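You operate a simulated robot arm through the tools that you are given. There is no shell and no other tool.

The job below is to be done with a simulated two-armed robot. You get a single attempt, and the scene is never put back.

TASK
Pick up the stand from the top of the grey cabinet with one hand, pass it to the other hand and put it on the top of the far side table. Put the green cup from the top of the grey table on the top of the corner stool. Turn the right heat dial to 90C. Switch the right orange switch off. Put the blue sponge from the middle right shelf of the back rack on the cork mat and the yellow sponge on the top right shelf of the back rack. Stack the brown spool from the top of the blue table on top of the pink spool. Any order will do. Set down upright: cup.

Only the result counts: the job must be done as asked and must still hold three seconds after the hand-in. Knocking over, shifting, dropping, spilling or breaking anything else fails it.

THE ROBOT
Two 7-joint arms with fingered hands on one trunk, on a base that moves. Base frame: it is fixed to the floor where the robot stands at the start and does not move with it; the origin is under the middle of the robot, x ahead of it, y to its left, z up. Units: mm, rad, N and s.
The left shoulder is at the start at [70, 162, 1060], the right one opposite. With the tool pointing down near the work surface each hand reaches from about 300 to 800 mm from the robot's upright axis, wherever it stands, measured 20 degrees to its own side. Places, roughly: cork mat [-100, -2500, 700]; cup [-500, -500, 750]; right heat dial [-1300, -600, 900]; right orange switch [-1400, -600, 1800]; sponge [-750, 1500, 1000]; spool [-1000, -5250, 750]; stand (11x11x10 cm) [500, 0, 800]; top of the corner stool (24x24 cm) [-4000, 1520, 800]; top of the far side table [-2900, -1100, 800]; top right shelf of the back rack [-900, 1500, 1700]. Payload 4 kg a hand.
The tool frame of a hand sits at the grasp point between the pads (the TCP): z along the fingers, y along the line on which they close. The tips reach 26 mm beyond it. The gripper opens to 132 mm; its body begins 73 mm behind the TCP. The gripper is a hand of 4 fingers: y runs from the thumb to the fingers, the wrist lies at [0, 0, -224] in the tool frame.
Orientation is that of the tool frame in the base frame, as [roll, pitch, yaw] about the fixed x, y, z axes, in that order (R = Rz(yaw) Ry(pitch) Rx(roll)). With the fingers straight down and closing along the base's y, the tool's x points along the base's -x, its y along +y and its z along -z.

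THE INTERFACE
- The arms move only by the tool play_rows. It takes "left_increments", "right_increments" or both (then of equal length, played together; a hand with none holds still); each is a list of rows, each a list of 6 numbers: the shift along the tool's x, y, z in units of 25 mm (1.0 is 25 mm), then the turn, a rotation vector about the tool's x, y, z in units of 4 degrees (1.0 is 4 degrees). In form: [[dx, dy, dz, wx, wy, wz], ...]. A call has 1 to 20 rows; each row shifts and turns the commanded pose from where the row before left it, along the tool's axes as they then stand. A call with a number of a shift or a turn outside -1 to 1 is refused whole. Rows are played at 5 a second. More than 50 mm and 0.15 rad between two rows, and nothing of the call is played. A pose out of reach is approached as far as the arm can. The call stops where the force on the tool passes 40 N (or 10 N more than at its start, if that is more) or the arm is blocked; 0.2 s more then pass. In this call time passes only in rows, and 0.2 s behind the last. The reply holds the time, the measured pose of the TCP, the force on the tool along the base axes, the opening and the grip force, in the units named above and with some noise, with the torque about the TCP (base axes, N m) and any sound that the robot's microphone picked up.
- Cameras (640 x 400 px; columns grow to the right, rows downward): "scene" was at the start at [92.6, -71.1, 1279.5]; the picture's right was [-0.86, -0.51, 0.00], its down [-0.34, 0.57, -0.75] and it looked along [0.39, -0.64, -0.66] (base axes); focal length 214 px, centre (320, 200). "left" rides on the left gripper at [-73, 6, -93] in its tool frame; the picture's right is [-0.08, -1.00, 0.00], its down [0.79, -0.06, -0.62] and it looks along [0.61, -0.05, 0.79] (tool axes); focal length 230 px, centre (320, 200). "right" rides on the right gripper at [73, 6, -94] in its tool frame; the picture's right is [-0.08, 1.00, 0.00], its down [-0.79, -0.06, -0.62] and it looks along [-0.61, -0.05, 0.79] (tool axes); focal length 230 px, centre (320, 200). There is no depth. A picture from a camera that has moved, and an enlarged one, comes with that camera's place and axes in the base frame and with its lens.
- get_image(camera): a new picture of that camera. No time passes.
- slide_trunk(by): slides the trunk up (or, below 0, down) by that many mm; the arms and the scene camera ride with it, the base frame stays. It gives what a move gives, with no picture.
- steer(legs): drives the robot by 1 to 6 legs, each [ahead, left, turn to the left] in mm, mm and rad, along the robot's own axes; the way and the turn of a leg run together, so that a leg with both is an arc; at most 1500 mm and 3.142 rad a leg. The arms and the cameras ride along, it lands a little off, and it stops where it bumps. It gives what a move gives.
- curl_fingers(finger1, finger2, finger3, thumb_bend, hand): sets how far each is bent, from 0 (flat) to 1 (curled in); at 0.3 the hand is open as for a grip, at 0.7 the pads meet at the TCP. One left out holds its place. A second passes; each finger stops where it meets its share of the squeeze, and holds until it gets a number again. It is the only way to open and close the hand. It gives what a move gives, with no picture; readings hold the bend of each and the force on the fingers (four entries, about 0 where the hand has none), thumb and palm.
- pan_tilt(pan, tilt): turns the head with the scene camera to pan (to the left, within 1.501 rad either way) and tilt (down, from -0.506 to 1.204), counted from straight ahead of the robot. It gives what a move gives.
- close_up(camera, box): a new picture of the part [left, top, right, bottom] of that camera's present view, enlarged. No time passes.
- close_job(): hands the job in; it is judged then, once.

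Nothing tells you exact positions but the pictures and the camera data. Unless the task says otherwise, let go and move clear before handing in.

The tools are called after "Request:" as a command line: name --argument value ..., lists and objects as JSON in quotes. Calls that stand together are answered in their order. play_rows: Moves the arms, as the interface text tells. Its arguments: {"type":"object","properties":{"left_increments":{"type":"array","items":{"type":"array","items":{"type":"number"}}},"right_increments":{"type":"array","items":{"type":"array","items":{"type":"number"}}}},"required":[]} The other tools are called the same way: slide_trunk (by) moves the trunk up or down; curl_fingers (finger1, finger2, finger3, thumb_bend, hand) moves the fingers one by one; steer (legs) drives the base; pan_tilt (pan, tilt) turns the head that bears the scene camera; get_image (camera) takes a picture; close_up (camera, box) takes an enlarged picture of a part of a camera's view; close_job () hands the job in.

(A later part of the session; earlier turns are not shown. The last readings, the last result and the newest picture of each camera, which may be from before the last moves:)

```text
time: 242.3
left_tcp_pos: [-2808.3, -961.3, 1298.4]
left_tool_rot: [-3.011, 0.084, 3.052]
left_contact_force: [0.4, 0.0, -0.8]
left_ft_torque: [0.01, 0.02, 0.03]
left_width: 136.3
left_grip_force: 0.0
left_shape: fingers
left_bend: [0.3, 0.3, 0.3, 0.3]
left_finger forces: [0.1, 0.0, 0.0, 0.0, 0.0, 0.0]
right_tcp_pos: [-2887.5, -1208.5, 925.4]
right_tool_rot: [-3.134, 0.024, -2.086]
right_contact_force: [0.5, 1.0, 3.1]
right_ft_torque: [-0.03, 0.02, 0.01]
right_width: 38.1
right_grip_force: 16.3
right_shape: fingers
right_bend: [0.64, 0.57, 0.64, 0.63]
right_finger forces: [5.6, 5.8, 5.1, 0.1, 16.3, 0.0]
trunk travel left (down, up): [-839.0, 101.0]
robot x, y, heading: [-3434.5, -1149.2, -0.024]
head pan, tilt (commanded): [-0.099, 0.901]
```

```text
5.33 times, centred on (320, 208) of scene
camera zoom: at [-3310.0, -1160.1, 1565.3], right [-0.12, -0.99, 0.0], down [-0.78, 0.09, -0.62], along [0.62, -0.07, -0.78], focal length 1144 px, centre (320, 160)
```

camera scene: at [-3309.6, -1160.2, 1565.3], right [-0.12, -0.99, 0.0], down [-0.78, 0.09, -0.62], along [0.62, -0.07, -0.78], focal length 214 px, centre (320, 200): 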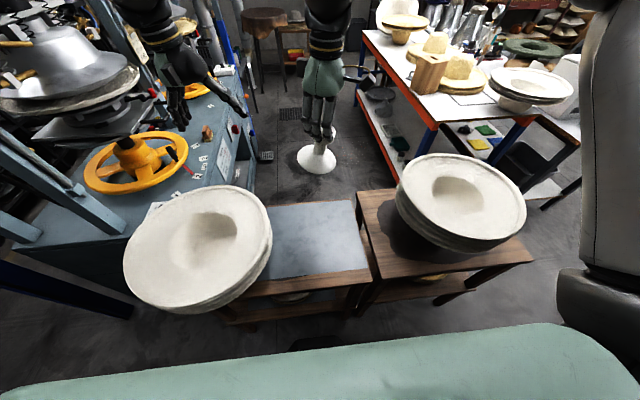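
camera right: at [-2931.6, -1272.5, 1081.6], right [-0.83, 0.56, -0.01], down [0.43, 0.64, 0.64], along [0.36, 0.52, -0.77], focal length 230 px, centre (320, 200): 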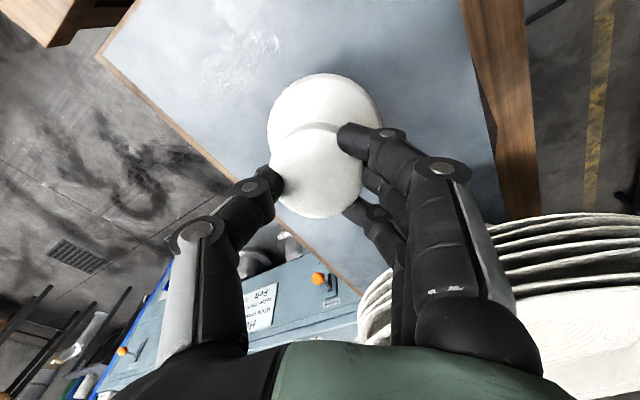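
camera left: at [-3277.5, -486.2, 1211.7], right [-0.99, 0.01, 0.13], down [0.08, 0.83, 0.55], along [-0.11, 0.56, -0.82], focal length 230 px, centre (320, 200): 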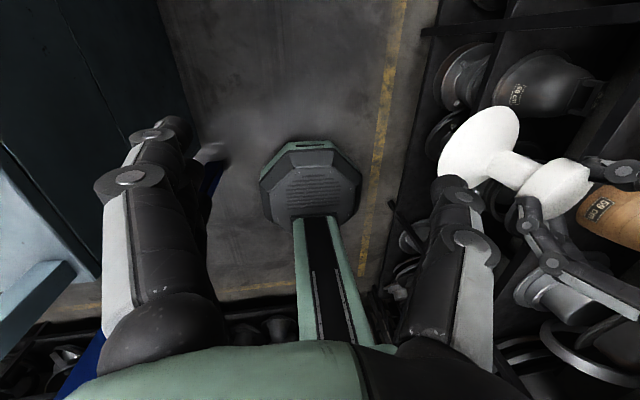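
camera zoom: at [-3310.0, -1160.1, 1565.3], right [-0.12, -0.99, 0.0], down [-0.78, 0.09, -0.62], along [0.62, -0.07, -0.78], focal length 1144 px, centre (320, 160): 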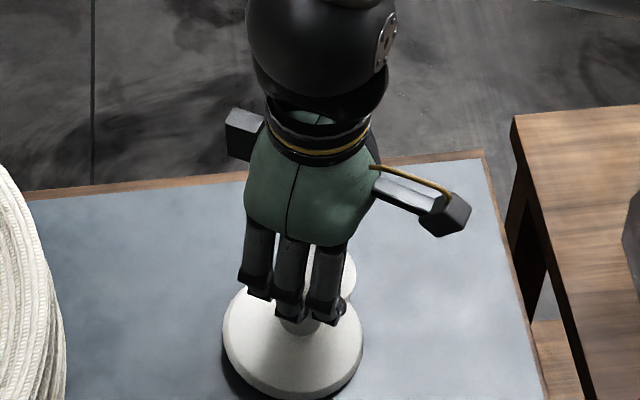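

I feel contact at about 3 N, so the base is on the table. I will settle it 2 mm more and open the right hand.

Request:
play_rows --right_increments '[[0, 0, 0.08, 0, 0, 0], [0, 0, 0, 0, 0, 0]]'

Request:
curl_fingers --hand "right" --finger1 0.42 --finger2 0.42 --finger3 0.42 --thumb_bend 0.42

Request:
close_up --camera "scene" --box '[260, 170, 380, 245]'

Request:
get_image --camera "right"

```text
time: 242.9
left_tcp_pos: [-2808.5, -961.1, 1299.7]
left_tool_rot: [-3.013, 0.085, 3.054]
left_contact_force: [-0.2, -1.0, -0.2]
left_ft_torque: [0.01, 0.01, 0.0]
left_width: 136.6
left_grip_force: 0.1
left_shape: fingers
left_bend: [0.3, 0.3, 0.3, 0.3]
left_finger forces: [0.0, 0.0, 0.1, 0.0, 0.1, 0.0]
right_tcp_pos: [-2887.6, -1207.4, 923.3]
right_tool_rot: [-3.134, 0.026, -2.085]
right_contact_force: [2.0, 3.1, 10.9]
right_ft_torque: [-0.03, -0.14, 0.01]
right_width: 38.0
right_grip_force: 19.0
right_shape: fingers
right_bend: [0.64, 0.57, 0.64, 0.63]
right_finger forces: [6.1, 6.1, 6.0, 0.0, 19.1, 0.0]
trunk travel left (down, up): [-839.0, 101.0]
robot x, y, heading: [-3429.7, -1154.3, -0.021]
head pan, tilt (commanded): [-0.099, 0.901]
```

```text
time: 243.9
left_tcp_pos: [-2808.6, -962.1, 1297.2]
left_tool_rot: [-3.011, 0.084, 3.052]
left_contact_force: [0.1, -0.5, -0.7]
left_ft_torque: [-0.01, 0.02, -0.02]
left_width: 136.6
left_grip_force: 0.1
left_shape: fingers
left_bend: [0.3, 0.3, 0.3, 0.3]
left_finger forces: [0.0, 0.0, 0.0, 0.0, 0.0, 0.1]
right_tcp_pos: [-2888.3, -1208.9, 922.2]
right_tool_rot: [-3.133, 0.023, -2.087]
right_contact_force: [-0.7, -0.1, -0.3]
right_ft_torque: [0.02, -0.01, 0.0]
right_width: 96.5
right_grip_force: 0.1
right_shape: fingers
right_bend: [0.42, 0.42, 0.42, 0.42]
right_finger forces: [0.1, 0.0, 0.1, 0.1, 0.0, 0.0]
trunk travel left (down, up): [-839.0, 101.0]
robot x, y, heading: [-3434.1, -1152.2, -0.026]
head pan, tilt (commanded): [-0.099, 0.901]
```

```text
5.33 times, centred on (320, 208) of scene
camera zoom: at [-3309.4, -1160.6, 1565.2], right [-0.12, -0.99, 0.0], down [-0.78, 0.09, -0.62], along [0.62, -0.07, -0.78], focal length 1144 px, centre (320, 160)
```

zoom: 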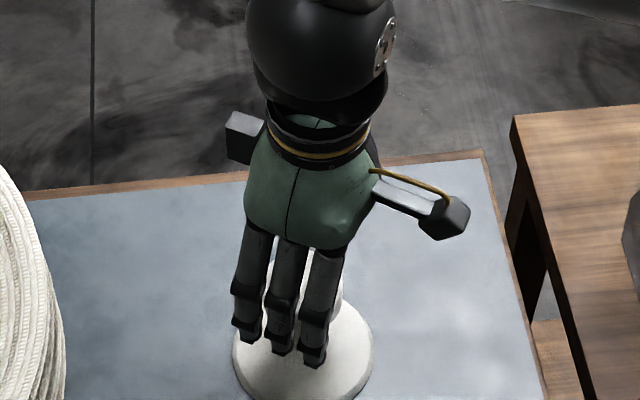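

```text
taken
camera right: at [-2930.0, -1271.7, 1013.4], right [-0.83, 0.56, -0.01], down [0.43, 0.64, 0.64], along [0.36, 0.52, -0.77], focal length 230 px, centre (320, 200)
```

right: 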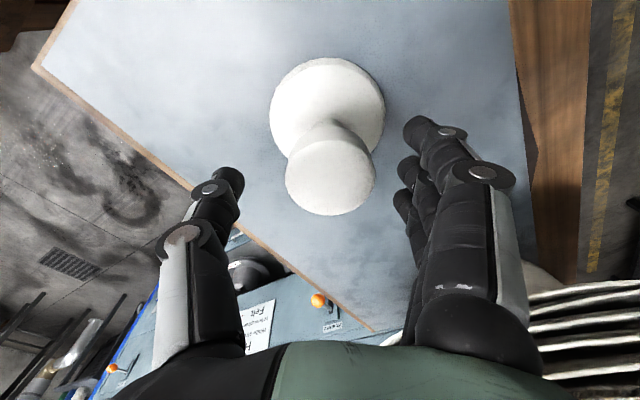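

The stand stands upright on the far side table, free of the hand. I will raise the right hand straight up and confirm.

Request:
play_rows --right_increments '[[0, 0, -0.5, 0, 0, 0], [0, 0, -1, 0, 0, 0], [0, 0, -1, 0, 0, 0], [0, 0, -1, 0, 0, 0], [0, 0, -1, 0, 0, 0], [0, 0, -1, 0, 0, 0], [0, 0, -1, 0, 0, 0], [0, 0, -1, 0, 0, 0], [0, 0, -1, 0, 0, 0], [0, 0, -1, 0, 0, 0], [0, 0, -1, 0, 0, 0], [0, 0, -1, 0, 0, 0]]'

Request:
get_image --camera "scene"

Request:
pan_tilt --pan 0.5 --tilt 0.5

Request:
get_image --camera "scene"

```text
time: 246.5
left_tcp_pos: [-2808.7, -961.2, 1298.1]
left_tool_rot: [-3.012, 0.086, 3.049]
left_contact_force: [-0.1, 0.2, 0.2]
left_ft_torque: [-0.02, 0.01, -0.02]
left_width: 136.4
left_grip_force: 0.0
left_shape: fingers
left_bend: [0.3, 0.3, 0.3, 0.3]
left_finger forces: [0.0, 0.0, 0.0, 0.0, 0.1, 0.0]
right_tcp_pos: [-2893.4, -1214.4, 1209.9]
right_tool_rot: [-3.134, 0.023, -2.086]
right_contact_force: [0.2, -0.5, -0.1]
right_ft_torque: [-0.01, -0.01, 0.01]
right_width: 96.5
right_grip_force: 0.0
right_shape: fingers
right_bend: [0.42, 0.42, 0.42, 0.42]
right_finger forces: [0.1, 0.0, 0.0, 0.0, 0.0, 0.1]
trunk travel left (down, up): [-839.0, 101.0]
robot x, y, heading: [-3433.0, -1153.3, -0.022]
head pan, tilt (commanded): [-0.099, 0.901]
```

```text
taken
camera scene: at [-3310.7, -1159.9, 1565.3], right [-0.12, -0.99, 0.0], down [-0.78, 0.09, -0.62], along [0.62, -0.07, -0.78], focal length 214 px, centre (320, 200)
```

scene: 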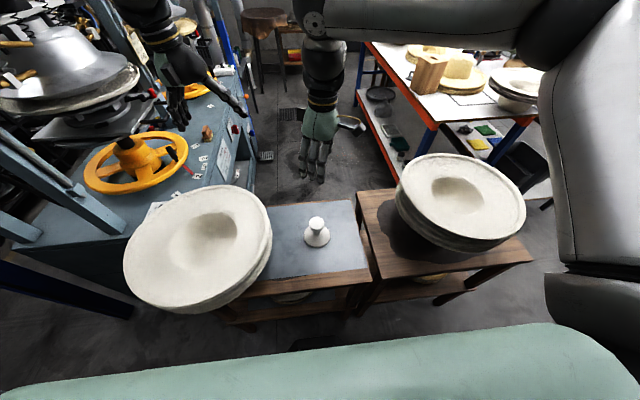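

```text
time: 247.5
left_tcp_pos: [-2807.9, -962.9, 1299.2]
left_tool_rot: [-3.011, 0.083, 3.051]
left_contact_force: [-0.3, -0.1, 0.2]
left_ft_torque: [-0.01, 0.04, 0.0]
left_width: 136.5
left_grip_force: 0.1
left_shape: fingers
left_bend: [0.3, 0.3, 0.3, 0.3]
left_finger forces: [0.0, 0.1, 0.0, 0.0, 0.0, 0.1]
right_tcp_pos: [-2892.7, -1215.2, 1208.5]
right_tool_rot: [-3.135, 0.025, -2.087]
right_contact_force: [1.5, -0.1, -0.2]
right_ft_torque: [0.0, 0.0, 0.0]
right_width: 96.6
right_grip_force: 0.1
right_shape: fingers
right_bend: [0.42, 0.42, 0.42, 0.42]
right_finger forces: [0.0, 0.0, 0.0, 0.0, 0.0, 0.1]
trunk travel left (down, up): [-839.0, 101.0]
robot x, y, heading: [-3429.0, -1153.9, -0.02]
head pan, tilt (commanded): [0.499, 0.499]
```

```text
taken
camera scene: at [-3303.6, -1109.6, 1599.1], right [0.46, -0.89, 0.0], down [-0.43, -0.22, -0.88], along [0.78, 0.4, -0.48], focal length 214 px, centre (320, 200)
```

scene: 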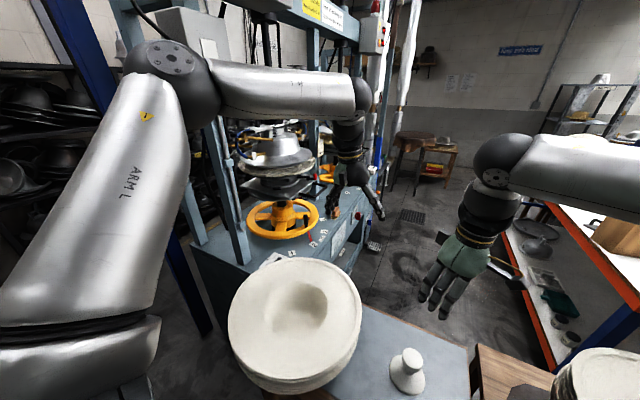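

The stand is placed. The press controls face the south aisle, which I cannot enter from here past the tables. So I will first return north for the cup and the sponges, and I begin by turning left and driving back up the corridor.

Request:
steer --legs '[[0, 0, 1.59]]'

Request:
pan_tilt --pan 0.0 --tilt 0.5

Request:
get_image --camera "scene"

```text
time: 251.7
left_tcp_pos: [-3620.1, -523.9, 1298.9]
left_tool_rot: [-3.013, 0.084, -1.666]
left_contact_force: [0.3, 1.1, -0.2]
left_ft_torque: [-0.02, -0.06, 0.02]
left_width: 136.3
left_grip_force: 0.2
left_shape: fingers
left_bend: [0.3, 0.3, 0.3, 0.3]
left_finger forces: [0.0, 0.1, 0.1, 0.1, 0.0, 0.0]
right_tcp_pos: [-3367.3, -611.4, 1208.9]
right_tool_rot: [-3.137, 0.024, -0.523]
right_contact_force: [0.1, 0.0, 0.0]
right_ft_torque: [0.0, 0.01, -0.01]
right_width: 96.3
right_grip_force: 0.0
right_shape: fingers
right_bend: [0.42, 0.42, 0.42, 0.42]
right_finger forces: [0.0, 0.0, 0.0, 0.0, 0.0, 0.0]
trunk travel left (down, up): [-839.0, 101.0]
robot x, y, heading: [-3432.7, -1153.0, 1.548]
head pan, tilt (commanded): [0.499, 0.499]
```

```text
time: 252.6
left_tcp_pos: [-3620.0, -523.9, 1298.8]
left_tool_rot: [-3.013, 0.085, -1.667]
left_contact_force: [0.6, 0.3, -1.0]
left_ft_torque: [0.0, 0.02, 0.0]
left_width: 136.5
left_grip_force: 0.0
left_shape: fingers
left_bend: [0.3, 0.3, 0.3, 0.3]
left_finger forces: [0.1, 0.0, 0.1, 0.0, 0.0, 0.0]
right_tcp_pos: [-3368.8, -610.1, 1209.5]
right_tool_rot: [-3.135, 0.023, -0.522]
right_contact_force: [0.9, -0.1, -0.1]
right_ft_torque: [0.0, 0.0, 0.0]
right_width: 96.4
right_grip_force: 0.0
right_shape: fingers
right_bend: [0.42, 0.42, 0.42, 0.42]
right_finger forces: [0.0, 0.0, 0.0, 0.1, 0.1, 0.1]
trunk travel left (down, up): [-839.0, 101.0]
robot x, y, heading: [-3433.6, -1152.8, 1.539]
head pan, tilt (commanded): [0.0, 0.499]
```

```text
taken
camera scene: at [-3431.4, -1009.0, 1599.1], right [1.0, -0.03, 0.0], down [-0.01, -0.48, -0.88], along [0.02, 0.88, -0.48], focal length 214 px, centre (320, 200)
```

scene: 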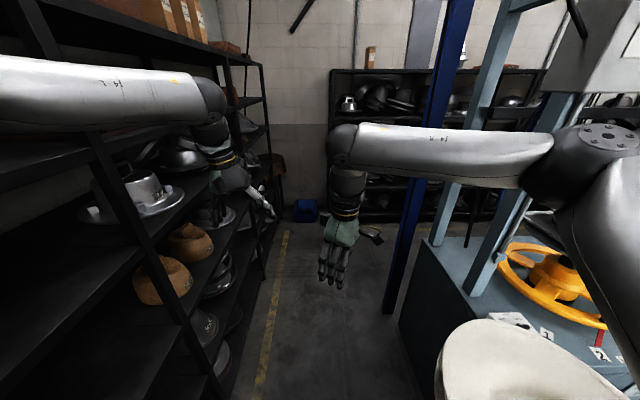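

The corridor is clear ahead. I will drive north in two stages, watching the right elbow past the press posts.

Request:
steer --legs '[[900, 0, 0.02], [880, 0, 0]]'

Request:
get_image --camera "scene"

```text
time: 261.6
left_tcp_pos: [-3617.4, 1256.9, 1298.8]
left_tool_rot: [-3.011, 0.085, -1.64]
left_contact_force: [-0.4, -0.5, -0.6]
left_ft_torque: [0.04, 0.04, 0.0]
left_width: 136.3
left_grip_force: 0.0
left_shape: fingers
left_bend: [0.3, 0.3, 0.3, 0.3]
left_finger forces: [0.1, 0.1, 0.0, 0.1, 0.0, 0.0]
right_tcp_pos: [-3363.7, 1176.6, 1208.9]
right_tool_rot: [-3.133, 0.024, -0.496]
right_contact_force: [0.9, -1.0, 0.3]
right_ft_torque: [0.02, 0.04, -0.02]
right_width: 96.6
right_grip_force: 0.2
right_shape: fingers
right_bend: [0.42, 0.42, 0.42, 0.42]
right_finger forces: [0.0, 0.1, 0.0, 0.1, 0.1, 0.0]
trunk travel left (down, up): [-839.0, 101.0]
robot x, y, heading: [-3414.9, 634.9, 1.565]
head pan, tilt (commanded): [0.0, 0.499]
```

```text
taken
camera scene: at [-3415.8, 776.3, 1599.3], right [1.0, 0.0, 0.0], down [0.0, -0.48, -0.88], along [0.0, 0.88, -0.48], focal length 214 px, centre (320, 200)
```

scene: 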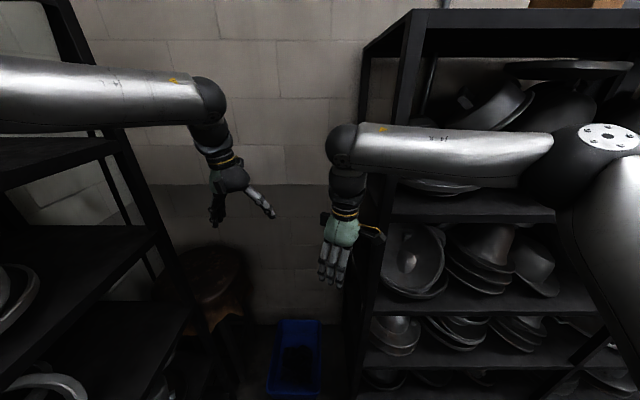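

I see the corner stool and a blue bin in the gap between the racks. I will back up a little for room, turn right to face east, and re-centre in the aisle.

Request:
steer --legs '[[-250, 0, 0], [0, 0, -1.565], [0, 250, 0]]'

Request:
get_image --camera "scene"

```text
time: 268.8
left_tcp_pos: [-2790.9, 820.2, 1298.4]
left_tool_rot: [-3.013, 0.085, 3.066]
left_contact_force: [-0.4, -0.5, 0.1]
left_ft_torque: [0.05, 0.03, -0.01]
left_width: 136.3
left_grip_force: 0.0
left_shape: fingers
left_bend: [0.3, 0.3, 0.3, 0.3]
left_finger forces: [0.1, 0.0, 0.0, 0.0, 0.0, 0.1]
right_tcp_pos: [-2872.1, 567.2, 1209.7]
right_tool_rot: [-3.134, 0.026, -2.071]
right_contact_force: [0.8, 0.2, 0.2]
right_ft_torque: [0.02, 0.0, 0.04]
right_width: 96.7
right_grip_force: 0.1
right_shape: fingers
right_bend: [0.42, 0.42, 0.42, 0.42]
right_finger forces: [0.0, 0.0, 0.0, 0.0, 0.0, 0.0]
trunk travel left (down, up): [-839.0, 101.0]
robot x, y, heading: [-3413.0, 623.6, -0.003]
head pan, tilt (commanded): [0.0, 0.499]
```

```text
taken
camera scene: at [-3273.6, 621.6, 1599.2], right [-0.01, -1.0, 0.0], down [-0.48, 0.01, -0.88], along [0.88, -0.01, -0.48], focal length 214 px, centre (320, 200)
```

scene: 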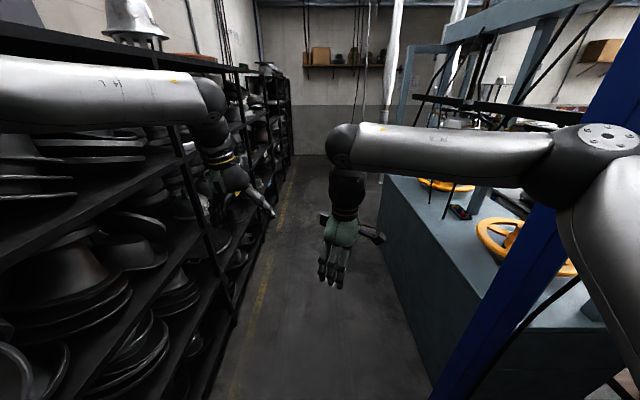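

The right elbow passes the post with room to spare. I will drive east along the aisle.

Request:
steer --legs '[[900, 0, 0], [900, 0, 0]]'

Request:
get_image --camera "scene"

```text
time: 277.9
left_tcp_pos: [-982.8, 778.2, 1300.3]
left_tool_rot: [-3.013, 0.086, 3.04]
left_contact_force: [-0.6, 0.1, -0.3]
left_ft_torque: [-0.01, -0.03, -0.01]
left_width: 136.6
left_grip_force: 0.0
left_shape: fingers
left_bend: [0.3, 0.3, 0.3, 0.3]
left_finger forces: [0.0, 0.0, 0.0, 0.1, 0.0, 0.1]
right_tcp_pos: [-1069.5, 528.7, 1209.4]
right_tool_rot: [-3.132, 0.024, -2.097]
right_contact_force: [0.2, 1.0, 0.4]
right_ft_torque: [0.0, -0.01, -0.04]
right_width: 96.5
right_grip_force: 0.1
right_shape: fingers
right_bend: [0.42, 0.42, 0.42, 0.42]
right_finger forces: [0.0, 0.0, 0.0, 0.1, 0.0, 0.0]
trunk travel left (down, up): [-839.0, 101.0]
robot x, y, heading: [-1607.3, 597.9, -0.031]
head pan, tilt (commanded): [0.0, 0.499]
```

```text
taken
camera scene: at [-1470.2, 594.2, 1599.3], right [-0.03, -1.0, 0.0], down [-0.48, 0.01, -0.88], along [0.88, -0.03, -0.48], focal length 214 px, centre (320, 200)
```

scene: 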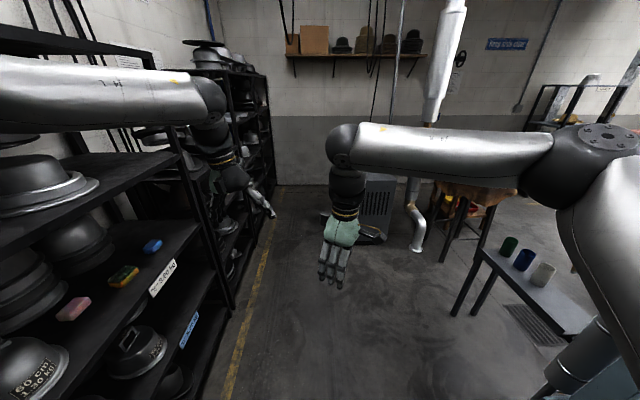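

I can see the three sponges on the middle shelf: blue near [-634, 1384, 905] and yellow near [-800, 1398, 895]. I will pull the hands back, drive in front of them and turn to face the rack.

Request:
play_rows --left_increments '[[1, 0, 0, 0, 0, 0], [1, 0, 0, 0, 0, 0], [1, 0, 0, 0, 0, 0], [1, 0, 0, 0, 0, 0], [1, 0, 0, 0, 0, 0], [1, 0, 0, 0, 0, 0]]' --right_increments '[[0.5, 0.87, 0, 0, 0, 0], [0.5, 0.87, 0, 0, 0, 0], [0.5, 0.87, 0, 0, 0, 0], [0.5, 0.87, 0, 0, 0, 0], [0.5, 0.87, 0, 0, 0, 0], [0.5, 0.87, 0, 0, 0, 0]]'

Request:
steer --legs '[[880, -100, 0.03], [0, 0, 1.571]]'

Request:
get_image --camera "scene"

```text
time: 279.2
left_tcp_pos: [-1130.7, 796.6, 1285.4]
left_tool_rot: [-3.012, 0.086, 3.041]
left_contact_force: [1.2, -0.8, -0.2]
left_ft_torque: [-0.02, 0.0, 0.01]
left_width: 136.2
left_grip_force: 0.1
left_shape: fingers
left_bend: [0.3, 0.3, 0.3, 0.3]
left_finger forces: [0.0, 0.0, 0.1, 0.1, 0.0, 0.1]
right_tcp_pos: [-1220.3, 530.5, 1208.6]
right_tool_rot: [-3.132, 0.024, -2.097]
right_contact_force: [-0.7, -0.6, -0.4]
right_ft_torque: [-0.02, -0.03, -0.02]
right_width: 96.6
right_grip_force: 0.1
right_shape: fingers
right_bend: [0.42, 0.42, 0.42, 0.42]
right_finger forces: [0.0, 0.0, 0.1, 0.0, 0.0, 0.0]
trunk travel left (down, up): [-839.0, 101.0]
robot x, y, heading: [-1614.3, 596.7, -0.031]
head pan, tilt (commanded): [0.0, 0.499]
```

```text
time: 287.8
left_tcp_pos: [-950.3, 954.7, 1285.5]
left_tool_rot: [-3.012, 0.083, -1.633]
left_contact_force: [0.7, 0.1, -0.5]
left_ft_torque: [-0.01, 0.01, -0.01]
left_width: 136.2
left_grip_force: 0.1
left_shape: fingers
left_bend: [0.3, 0.3, 0.3, 0.3]
left_finger forces: [0.1, 0.0, 0.0, 0.0, 0.0, 0.0]
right_tcp_pos: [-682.4, 877.3, 1207.6]
right_tool_rot: [-3.135, 0.024, -0.486]
right_contact_force: [-0.1, 0.0, 0.2]
right_ft_torque: [-0.01, 0.0, -0.03]
right_width: 96.5
right_grip_force: 0.0
right_shape: fingers
right_bend: [0.42, 0.42, 0.42, 0.42]
right_finger forces: [0.0, 0.1, 0.0, 0.1, 0.0, 0.0]
trunk travel left (down, up): [-839.0, 101.0]
robot x, y, heading: [-730.0, 481.2, 1.578]
head pan, tilt (commanded): [0.0, 0.499]
```

```text
taken
camera scene: at [-735.0, 626.2, 1599.1], right [1.0, 0.01, 0.0], down [0.0, -0.48, -0.88], along [-0.01, 0.88, -0.48], focal length 214 px, centre (320, 200)
```

scene: 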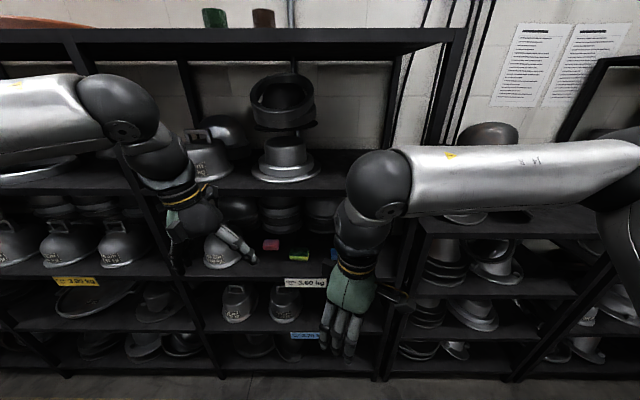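

I am facing the rack, with the sponges on the middle right shelf in front of me and two small items on its top shelf. I will raise the trunk fully and look at the top shelf for a free spot.

Request:
slide_trunk --by 100

Request:
pan_tilt --pan 0.05 --tilt 0.15

Request:
get_image --camera "scene"

Request:
close_up --camera "scene" --box '[140, 80, 460, 280]'

```text
time: 289.1
left_tcp_pos: [-950.0, 955.3, 1385.1]
left_tool_rot: [-3.013, 0.083, -1.631]
left_contact_force: [-0.5, 0.3, -0.7]
left_ft_torque: [0.01, -0.03, 0.02]
left_width: 136.2
left_grip_force: 0.0
left_shape: fingers
left_bend: [0.3, 0.3, 0.3, 0.3]
left_finger forces: [0.1, 0.1, 0.0, 0.1, 0.0, 0.0]
right_tcp_pos: [-682.7, 877.7, 1307.0]
right_tool_rot: [-3.135, 0.025, -0.486]
right_contact_force: [0.3, 0.4, 0.4]
right_ft_torque: [0.01, 0.01, -0.01]
right_width: 96.6
right_grip_force: 0.2
right_shape: fingers
right_bend: [0.42, 0.42, 0.42, 0.42]
right_finger forces: [0.0, 0.0, 0.0, 0.1, 0.1, 0.0]
trunk travel left (down, up): [-939.0, 1.0]
robot x, y, heading: [-733.5, 483.8, 1.581]
head pan, tilt (commanded): [0.0, 0.499]
```

```text
time: 289.9
left_tcp_pos: [-950.5, 955.5, 1384.8]
left_tool_rot: [-3.013, 0.084, -1.633]
left_contact_force: [-0.1, -0.9, 0.4]
left_ft_torque: [-0.02, 0.01, 0.02]
left_width: 136.4
left_grip_force: 0.1
left_shape: fingers
left_bend: [0.3, 0.3, 0.3, 0.3]
left_finger forces: [0.0, 0.1, 0.0, 0.0, 0.1, 0.1]
right_tcp_pos: [-681.3, 877.2, 1306.9]
right_tool_rot: [-3.135, 0.024, -0.486]
right_contact_force: [0.2, 0.6, 0.0]
right_ft_torque: [-0.01, 0.01, 0.01]
right_width: 96.6
right_grip_force: 0.0
right_shape: fingers
right_bend: [0.42, 0.42, 0.42, 0.42]
right_finger forces: [0.1, 0.1, 0.1, 0.0, 0.1, 0.0]
trunk travel left (down, up): [-939.0, 1.0]
robot x, y, heading: [-733.1, 486.0, 1.576]
head pan, tilt (commanded): [0.051, 0.15]
```

```text
taken
camera scene: at [-740.1, 627.9, 1731.4], right [1.0, 0.06, 0.0], down [0.01, -0.15, -0.99], along [-0.06, 0.99, -0.15], focal length 214 px, centre (320, 200)
```

scene: 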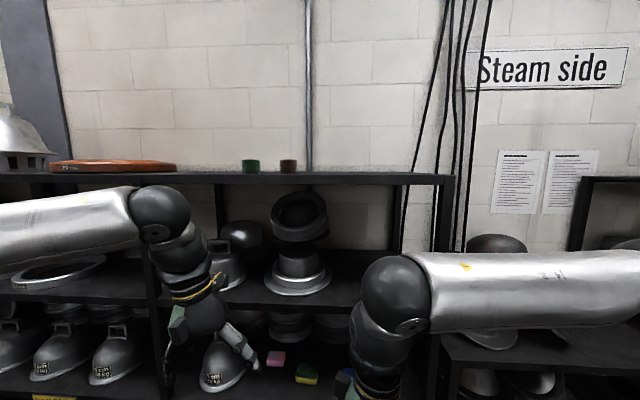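

```text
2.00 times, centred on (300, 180) of scene
camera zoom: at [-740.1, 627.9, 1731.4], right [1.0, 0.06, 0.0], down [0.01, -0.15, -0.99], along [-0.06, 0.99, -0.15], focal length 429 px, centre (360, 240)
```

zoom: 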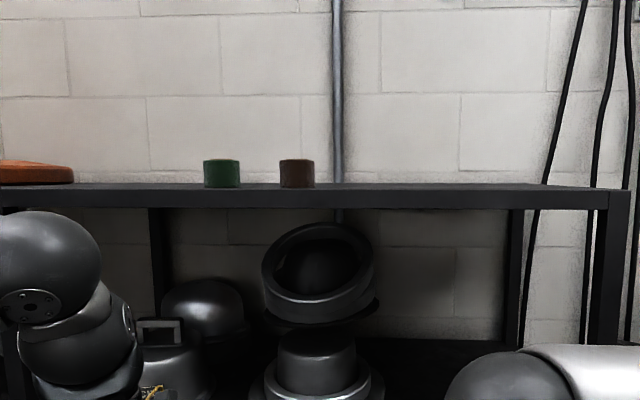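

The top shelf surface is at about z = 1710 and free to the right of the two small cylinders. I will use the left hand for the sponges, so I lower the trunk, move the right hand aside, and pitch the left hand forward.

Request:
slide_trunk --by -300

Request:
play_rows --left_increments '[[0, 0, 0, -0.97, 0, -0.45], [0, 0, 0, -0.97, 0, -0.45], [0, 0, 0, 0, -1, 0], [0, 0, 0, 0, -1, 0], [0, 0, 0, 0, -1, 0], [0, 0, 0, 0, -1, 0], [0, 0, 0, 0, -1, 0], [0, 0, 0, 0, -1, 0], [0, 0, 0, 0, -1, 0], [0, 0, 0, 0, -1, 0], [0, 0, 0, 0, -1, 0], [0, 0, 0, 0, -1, 0], [0, 0, 0, 0, -1, 0], [0, 0, 0, 0, -0.7, 0]]' --right_increments '[[0.88, 0.4, 0, 0, 0, 0], [0.88, 0.4, 0, 0, 0, 0], [0.88, 0.4, 0, 0, 0, 0], [0.88, 0.4, 0, 0, 0, 0], [0.88, 0.4, 0, 0, 0, 0], [0.88, 0.4, 0, 0, 0, 0], [0.88, 0.4, 0, 0, 0, 0], [0.88, 0.4, 0, 0, 0, 0], [0, 0, 0, 0, 0, 0], [0, 0, 0, 0, 0, 0], [0, 0, 0, 0, 0, 0], [0, 0, 0, 0, 0, 0], [0, 0, 0, 0, 0, 0], [0, 0, 0, 0, 0, 0]]'

Request:
pan_tilt --pan 0.05 --tilt 0.5

Request:
get_image --camera "scene"

Request:
get_image --camera "left"

```text
time: 292.9
left_tcp_pos: [-950.0, 955.2, 1086.2]
left_tool_rot: [-3.012, 0.085, -1.634]
left_contact_force: [0.6, 0.4, -0.1]
left_ft_torque: [0.02, 0.01, 0.01]
left_width: 136.4
left_grip_force: 0.0
left_shape: fingers
left_bend: [0.3, 0.3, 0.3, 0.3]
left_finger forces: [0.0, 0.1, 0.0, 0.1, 0.0, 0.1]
right_tcp_pos: [-682.1, 875.9, 1007.2]
right_tool_rot: [-3.134, 0.024, -0.486]
right_contact_force: [0.6, -0.2, 0.1]
right_ft_torque: [0.02, 0.0, -0.01]
right_width: 96.4
right_grip_force: 0.1
right_shape: fingers
right_bend: [0.42, 0.42, 0.42, 0.42]
right_finger forces: [0.0, 0.0, 0.0, 0.0, 0.0, 0.1]
trunk travel left (down, up): [-639.0, 301.0]
robot x, y, heading: [-735.7, 481.3, 1.578]
head pan, tilt (commanded): [0.051, 0.15]
```

```text
time: 295.9
left_tcp_pos: [-961.7, 988.2, 1104.7]
left_tool_rot: [3.139, 0.898, -1.573]
left_contact_force: [0.2, 0.9, -0.7]
left_ft_torque: [0.01, 0.01, 0.0]
left_width: 136.5
left_grip_force: 0.1
left_shape: fingers
left_bend: [0.3, 0.3, 0.3, 0.3]
left_finger forces: [0.1, 0.0, 0.0, 0.0, 0.0, 0.0]
left hand out of reach, approached as far as the arm can: row 12, 13, 14
right_tcp_pos: [-623.2, 799.9, 1005.8]
right_tool_rot: [-3.135, 0.026, -0.488]
right_contact_force: [0.0, 0.1, -0.3]
right_ft_torque: [0.01, 0.0, -0.02]
right_width: 96.4
right_grip_force: 0.0
right_shape: fingers
right_bend: [0.42, 0.42, 0.42, 0.42]
right_finger forces: [0.0, 0.0, 0.0, 0.0, 0.0, 0.0]
right hand out of reach, approached as far as the arm can: row 5, 6, 7, 8
trunk travel left (down, up): [-639.0, 301.0]
robot x, y, heading: [-735.2, 485.9, 1.582]
head pan, tilt (commanded): [0.051, 0.15]
```

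```text
time: 296.7
left_tcp_pos: [-962.5, 988.5, 1104.4]
left_tool_rot: [3.138, 0.895, -1.57]
left_contact_force: [0.5, 0.0, -0.4]
left_ft_torque: [0.04, -0.01, -0.01]
left_width: 136.5
left_grip_force: 0.0
left_shape: fingers
left_bend: [0.3, 0.3, 0.3, 0.3]
left_finger forces: [0.0, 0.1, 0.0, 0.1, 0.1, 0.1]
right_tcp_pos: [-623.1, 799.5, 1006.3]
right_tool_rot: [-3.134, 0.024, -0.486]
right_contact_force: [0.6, -1.0, -0.9]
right_ft_torque: [0.0, -0.02, 0.01]
right_width: 96.7
right_grip_force: 0.0
right_shape: fingers
right_bend: [0.42, 0.42, 0.42, 0.42]
right_finger forces: [0.0, 0.1, 0.0, 0.0, 0.0, 0.0]
trunk travel left (down, up): [-639.0, 301.0]
robot x, y, heading: [-734.8, 485.5, 1.581]
head pan, tilt (commanded): [0.051, 0.499]
```

```text
taken
camera scene: at [-740.0, 625.8, 1399.2], right [1.0, 0.06, 0.0], down [0.03, -0.48, -0.88], along [-0.05, 0.88, -0.48], focal length 214 px, centre (320, 200)
```

scene: 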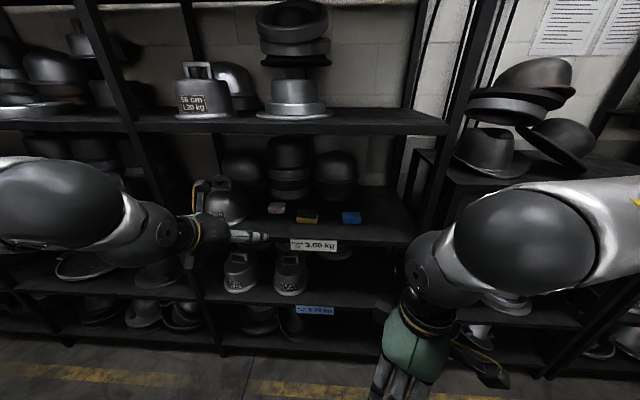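

```text
taken
camera left: at [-968.2, 958.3, 1220.7], right [1.0, 0.05, 0.06], down [0.06, -0.97, -0.23], along [0.05, 0.23, -0.97], focal length 230 px, centre (320, 200)
```

left: 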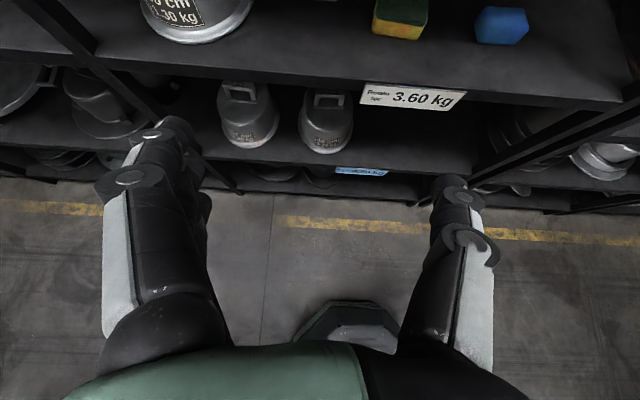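

The left hand now points forward and down and sees the yellow and blue sponges. I will zoom in to measure them.

Request:
close_up --camera "scene" --box '[250, 185, 410, 285]'

Request:
close_up --camera "left" --box '[300, 0, 620, 200]'

```text
4.00 times, centred on (330, 235) of scene
camera zoom: at [-740.0, 625.8, 1399.2], right [1.0, 0.06, 0.0], down [0.03, -0.48, -0.88], along [-0.05, 0.88, -0.48], focal length 858 px, centre (280, 60)
```

zoom: 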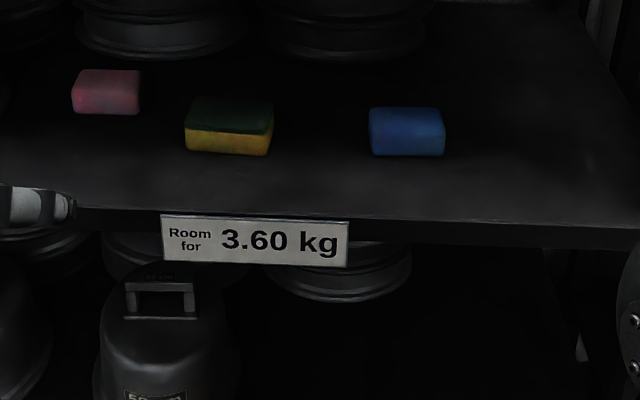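

```text
2.00 times, centred on (460, 100) of left
camera zoom: at [-968.2, 958.3, 1220.7], right [1.0, 0.05, 0.06], down [0.06, -0.97, -0.23], along [0.05, 0.23, -0.97], focal length 460 px, centre (40, 400)
```

zoom: 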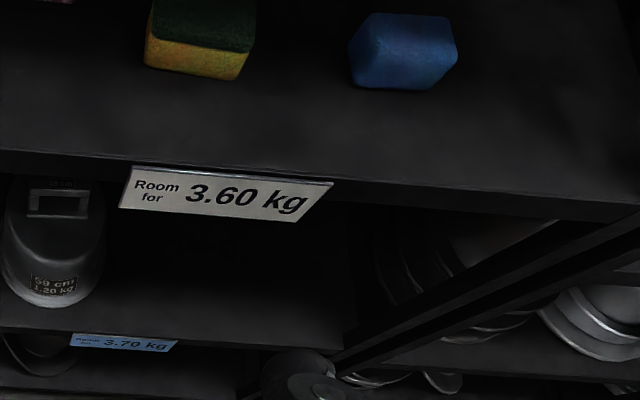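

Both cameras agree on a shelf height near z = 900, with the yellow sponge centred near [-833, 1366] and the blue near [-648, 1366]. I will drive 110 mm closer, pre-shape the left hand, and move in front of the yellow sponge.

Request:
steer --legs '[[110, 0, -0.008]]'

Request:
curl_fingers --hand "left" --finger1 0.34 --finger2 0.34 --finger3 0.34 --thumb_bend 0.34

Request:
play_rows --left_increments '[[-0.123, -0.645, 0.953, 0, 0, 0], [-0.123, -0.645, 0.953, 0, 0, 0], [-0.123, -0.645, 0.953, 0, 0, 0], [-0.123, -0.645, 0.953, 0, 0, 0], [-0.123, -0.645, 0.953, 0, 0, 0], [-0.123, -0.645, 0.953, 0, 0, 0], [-0.123, -0.645, 0.953, 0, 0, 0], [-0.123, -0.645, 0.953, 0, 0, 0]]'

Request:
get_image --camera "left"

Request:
get_image --camera "scene"

```text
time: 297.9
left_tcp_pos: [-960.3, 1098.8, 1106.6]
left_tool_rot: [3.14, 0.898, -1.579]
left_contact_force: [-0.6, -0.4, 0.1]
left_ft_torque: [0.01, -0.02, 0.0]
left_width: 136.4
left_grip_force: 0.1
left_shape: fingers
left_bend: [0.3, 0.3, 0.3, 0.3]
left_finger forces: [0.0, 0.1, 0.1, 0.1, 0.0, 0.0]
right_tcp_pos: [-621.4, 909.7, 1007.0]
right_tool_rot: [-3.132, 0.025, -0.491]
right_contact_force: [-0.4, 0.3, -0.1]
right_ft_torque: [-0.03, 0.03, 0.01]
right_width: 96.2
right_grip_force: 0.1
right_shape: fingers
right_bend: [0.42, 0.42, 0.42, 0.42]
right_finger forces: [0.1, 0.1, 0.1, 0.0, 0.1, 0.0]
trunk travel left (down, up): [-639.0, 301.0]
robot x, y, heading: [-736.4, 592.9, 1.573]
head pan, tilt (commanded): [0.051, 0.499]
```

```text
time: 298.9
left_tcp_pos: [-961.0, 1099.0, 1104.4]
left_tool_rot: [3.141, 0.898, -1.578]
left_contact_force: [-0.7, 0.4, 0.2]
left_ft_torque: [0.04, 0.01, -0.01]
left_width: 124.4
left_grip_force: 0.1
left_shape: fingers
left_bend: [0.34, 0.34, 0.34, 0.34]
left_finger forces: [0.1, 0.0, 0.0, 0.0, 0.0, 0.2]
right_tcp_pos: [-622.7, 908.4, 1005.2]
right_tool_rot: [-3.135, 0.025, -0.491]
right_contact_force: [-0.3, 0.5, 0.0]
right_ft_torque: [0.03, 0.01, 0.02]
right_width: 96.5
right_grip_force: 0.1
right_shape: fingers
right_bend: [0.42, 0.42, 0.42, 0.42]
right_finger forces: [0.0, 0.1, 0.1, 0.0, 0.1, 0.0]
trunk travel left (down, up): [-639.0, 301.0]
robot x, y, heading: [-733.4, 592.4, 1.574]
head pan, tilt (commanded): [0.051, 0.499]
```

```text
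time: 300.7
left_tcp_pos: [-832.7, 1265.4, 1005.1]
left_tool_rot: [3.138, 0.894, -1.577]
left_contact_force: [-0.1, 0.5, 0.1]
left_ft_torque: [0.02, -0.03, 0.0]
left_width: 124.4
left_grip_force: 0.0
left_shape: fingers
left_bend: [0.34, 0.34, 0.34, 0.34]
left_finger forces: [0.0, 0.0, 0.0, 0.0, 0.2, 0.0]
right_tcp_pos: [-622.2, 910.3, 1004.8]
right_tool_rot: [-3.135, 0.023, -0.492]
right_contact_force: [-0.2, 0.2, 0.5]
right_ft_torque: [-0.01, 0.02, 0.04]
right_width: 96.5
right_grip_force: 0.0
right_shape: fingers
right_bend: [0.42, 0.42, 0.42, 0.42]
right_finger forces: [0.0, 0.0, 0.0, 0.1, 0.0, 0.0]
trunk travel left (down, up): [-639.0, 301.0]
robot x, y, heading: [-736.3, 596.1, 1.574]
head pan, tilt (commanded): [0.051, 0.499]
```

```text
taken
camera left: at [-837.8, 1236.2, 1121.2], right [1.0, 0.04, 0.06], down [0.06, -0.97, -0.23], along [0.05, 0.23, -0.97], focal length 230 px, centre (320, 200)
```

left: 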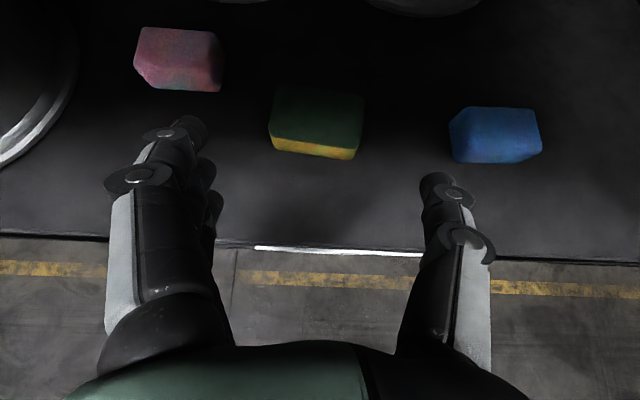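

```text
taken
camera scene: at [-739.0, 737.4, 1399.0], right [1.0, 0.05, 0.0], down [0.03, -0.48, -0.88], along [-0.05, 0.88, -0.48], focal length 214 px, centre (320, 200)
```

scene: 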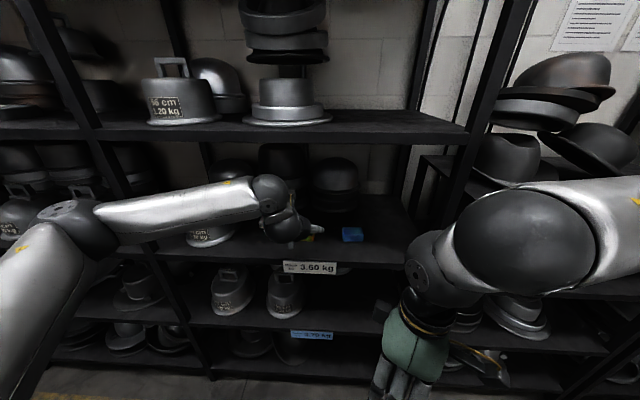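

The sponge lies straight ahead along the hand's axis, about 125 mm away. I will advance and grip it.

Request:
play_rows --left_increments '[[0.01, 0.02, 1, 0, 0, 0], [0.01, 0.02, 1, 0, 0, 0], [0.01, 0.02, 1, 0, 0, 0], [0.01, 0.02, 1, 0, 0, 0], [0.01, 0.02, 0.95, 0, 0, 0]]'

Request:
get_image --camera "left"

```text
time: 301.9
left_tcp_pos: [-830.8, 1357.3, 935.2]
left_tool_rot: [3.139, 0.909, -1.578]
left_contact_force: [4.1, -0.7, 23.8]
left_ft_torque: [0.0, 1.78, 0.05]
left_width: 124.2
left_grip_force: 12.0
left_shape: fingers
left_bend: [0.34, 0.34, 0.31, 0.34]
left_finger forces: [0.1, 0.1, 23.5, 0.1, 0.0, 0.0]
right_tcp_pos: [-620.1, 906.0, 1006.2]
right_tool_rot: [-3.131, 0.028, -0.493]
right_contact_force: [-0.3, -0.1, 0.5]
right_ft_torque: [0.0, -0.02, 0.03]
right_width: 96.5
right_grip_force: 0.2
right_shape: fingers
right_bend: [0.42, 0.42, 0.42, 0.42]
right_finger forces: [0.0, 0.0, 0.0, 0.0, 0.0, 0.0]
trunk travel left (down, up): [-639.0, 301.0]
robot x, y, heading: [-736.1, 595.9, 1.569]
head pan, tilt (commanded): [0.051, 0.499]
```

```text
taken
camera left: at [-836.3, 1326.5, 1051.0], right [1.0, 0.04, 0.06], down [0.06, -0.97, -0.24], along [0.05, 0.24, -0.97], focal length 230 px, centre (320, 200)
```

left: 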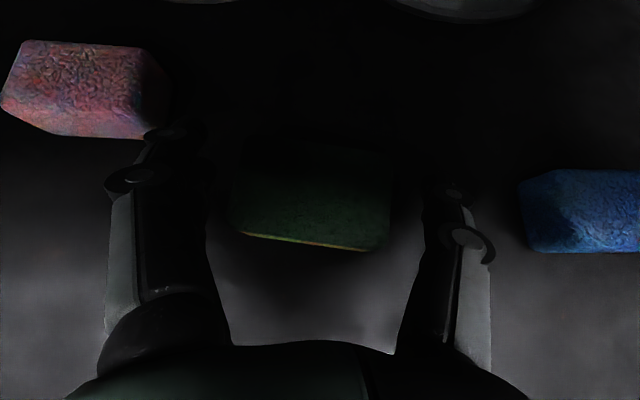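

The lowest finger touched the shelf, which sits at about z = 897. I will back off 12 mm upward and steepen the hand a little before gripping.

Request:
play_rows --left_increments '[[-0.4, 0, -0.2, 0, 0, 0], [0, 0, 0, 0, 1, 0], [0, 0, 0, 0, 1, 0], [0, 0, 0, 0, 1, 0], [-0.1, 0, 0.1, 0, 0, 0]]'

Request:
get_image --camera "left"

```text
time: 303.1
left_tcp_pos: [-833.2, 1364.6, 938.6]
left_tool_rot: [3.14, 0.686, -1.578]
left_contact_force: [0.1, -0.9, 0.9]
left_ft_torque: [-0.03, 0.1, 0.02]
left_width: 124.5
left_grip_force: 1.1
left_shape: fingers
left_bend: [0.34, 0.34, 0.33, 0.34]
left_finger forces: [0.0, 0.1, 1.3, 0.0, 0.0, 0.0]
right_tcp_pos: [-623.1, 909.2, 1004.9]
right_tool_rot: [-3.134, 0.024, -0.491]
right_contact_force: [0.5, 0.2, -0.7]
right_ft_torque: [0.03, 0.01, 0.01]
right_width: 96.4
right_grip_force: 0.0
right_shape: fingers
right_bend: [0.42, 0.42, 0.42, 0.42]
right_finger forces: [0.0, 0.1, 0.0, 0.0, 0.0, 0.1]
trunk travel left (down, up): [-639.0, 301.0]
robot x, y, heading: [-735.1, 592.3, 1.569]
head pan, tilt (commanded): [0.051, 0.499]
```

```text
taken
camera left: at [-838.7, 1359.8, 1056.4], right [1.0, 0.05, 0.05], down [0.06, -1.0, -0.02], along [0.05, 0.02, -1.0], focal length 230 px, centre (320, 200)
```

left: 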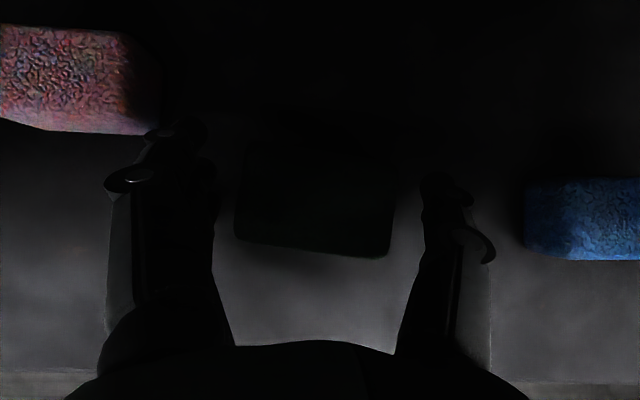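

The sponge is centred between the digits. I will close the left hand on it.

Request:
curl_fingers --hand "left" --finger1 0.55 --finger2 0.55 --finger3 0.55 --thumb_bend 0.55

Request:
get_image --camera "left"

```text
time: 304.1
left_tcp_pos: [-833.1, 1364.6, 941.9]
left_tool_rot: [3.14, 0.693, -1.577]
left_contact_force: [-5.1, 4.6, 18.7]
left_ft_torque: [0.22, 1.31, -0.31]
left_width: 83.0
left_grip_force: 22.4
left_shape: fingers
left_bend: [0.47, 0.46, 0.47, 0.5]
left_finger forces: [5.4, 6.7, 20.4, 0.1, 12.6, 0.0]
right_tcp_pos: [-622.1, 907.7, 1006.1]
right_tool_rot: [-3.133, 0.024, -0.491]
right_contact_force: [-0.6, -0.3, 0.3]
right_ft_torque: [-0.05, 0.01, 0.01]
right_width: 96.7
right_grip_force: 0.0
right_shape: fingers
right_bend: [0.42, 0.42, 0.42, 0.42]
right_finger forces: [0.0, 0.0, 0.1, 0.0, 0.0, 0.1]
trunk travel left (down, up): [-639.0, 301.0]
robot x, y, heading: [-732.1, 592.9, 1.579]
head pan, tilt (commanded): [0.051, 0.499]
```

```text
taken
camera left: at [-839.2, 1358.9, 1060.0], right [1.0, 0.06, 0.05], down [0.06, -1.0, -0.03], along [0.05, 0.03, -1.0], focal length 230 px, centre (320, 200)
```

left: 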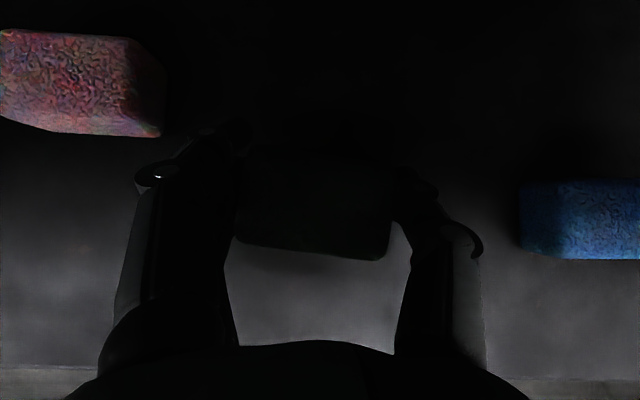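

The sponge is gripped. I will lift it straight up a little and check.

Request:
play_rows --left_increments '[[-0.25, 0, -0.31, 0, 0, 0], [-0.38, 0, -0.46, 0, 0, 0], [-0.38, 0, -0.46, 0, 0, 0]]'

Request:
get_image --camera "left"

Request:
close_up --camera "scene" --box '[220, 170, 420, 295]'

```text
time: 304.9
left_tcp_pos: [-832.2, 1364.9, 976.9]
left_tool_rot: [3.14, 0.685, -1.579]
left_contact_force: [0.1, 0.9, -1.0]
left_ft_torque: [0.0, 0.03, -0.01]
left_width: 82.9
left_grip_force: 15.1
left_shape: fingers
left_bend: [0.48, 0.47, 0.48, 0.5]
left_finger forces: [4.2, 5.6, 5.1, 0.0, 15.3, 0.0]
right_tcp_pos: [-621.6, 909.1, 1005.5]
right_tool_rot: [-3.135, 0.025, -0.491]
right_contact_force: [-0.4, 0.2, 0.6]
right_ft_torque: [0.04, -0.02, 0.02]
right_width: 96.5
right_grip_force: 0.1
right_shape: fingers
right_bend: [0.42, 0.42, 0.42, 0.42]
right_finger forces: [0.0, 0.0, 0.1, 0.0, 0.0, 0.1]
trunk travel left (down, up): [-639.0, 301.0]
robot x, y, heading: [-732.0, 593.7, 1.573]
head pan, tilt (commanded): [0.051, 0.499]
```

```text
taken
camera left: at [-838.0, 1359.7, 1096.3], right [1.0, 0.05, 0.05], down [0.06, -1.0, -0.02], along [0.05, 0.02, -1.0], focal length 230 px, centre (320, 200)
```

left: 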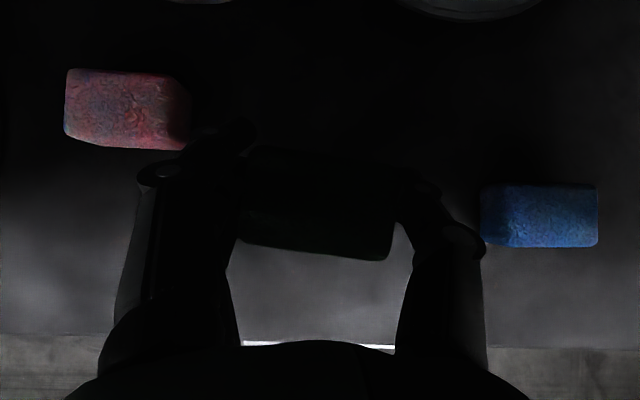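

```text
3.20 times, centred on (320, 232) of scene
camera zoom: at [-739.4, 736.1, 1399.1], right [1.0, 0.05, 0.0], down [0.03, -0.48, -0.88], along [-0.05, 0.88, -0.48], focal length 686 px, centre (320, 96)
```

zoom: 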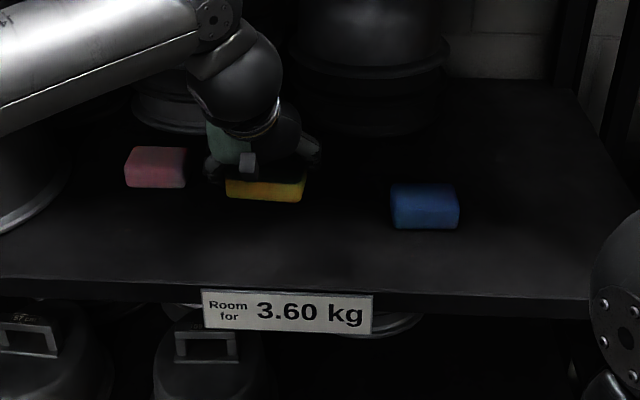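

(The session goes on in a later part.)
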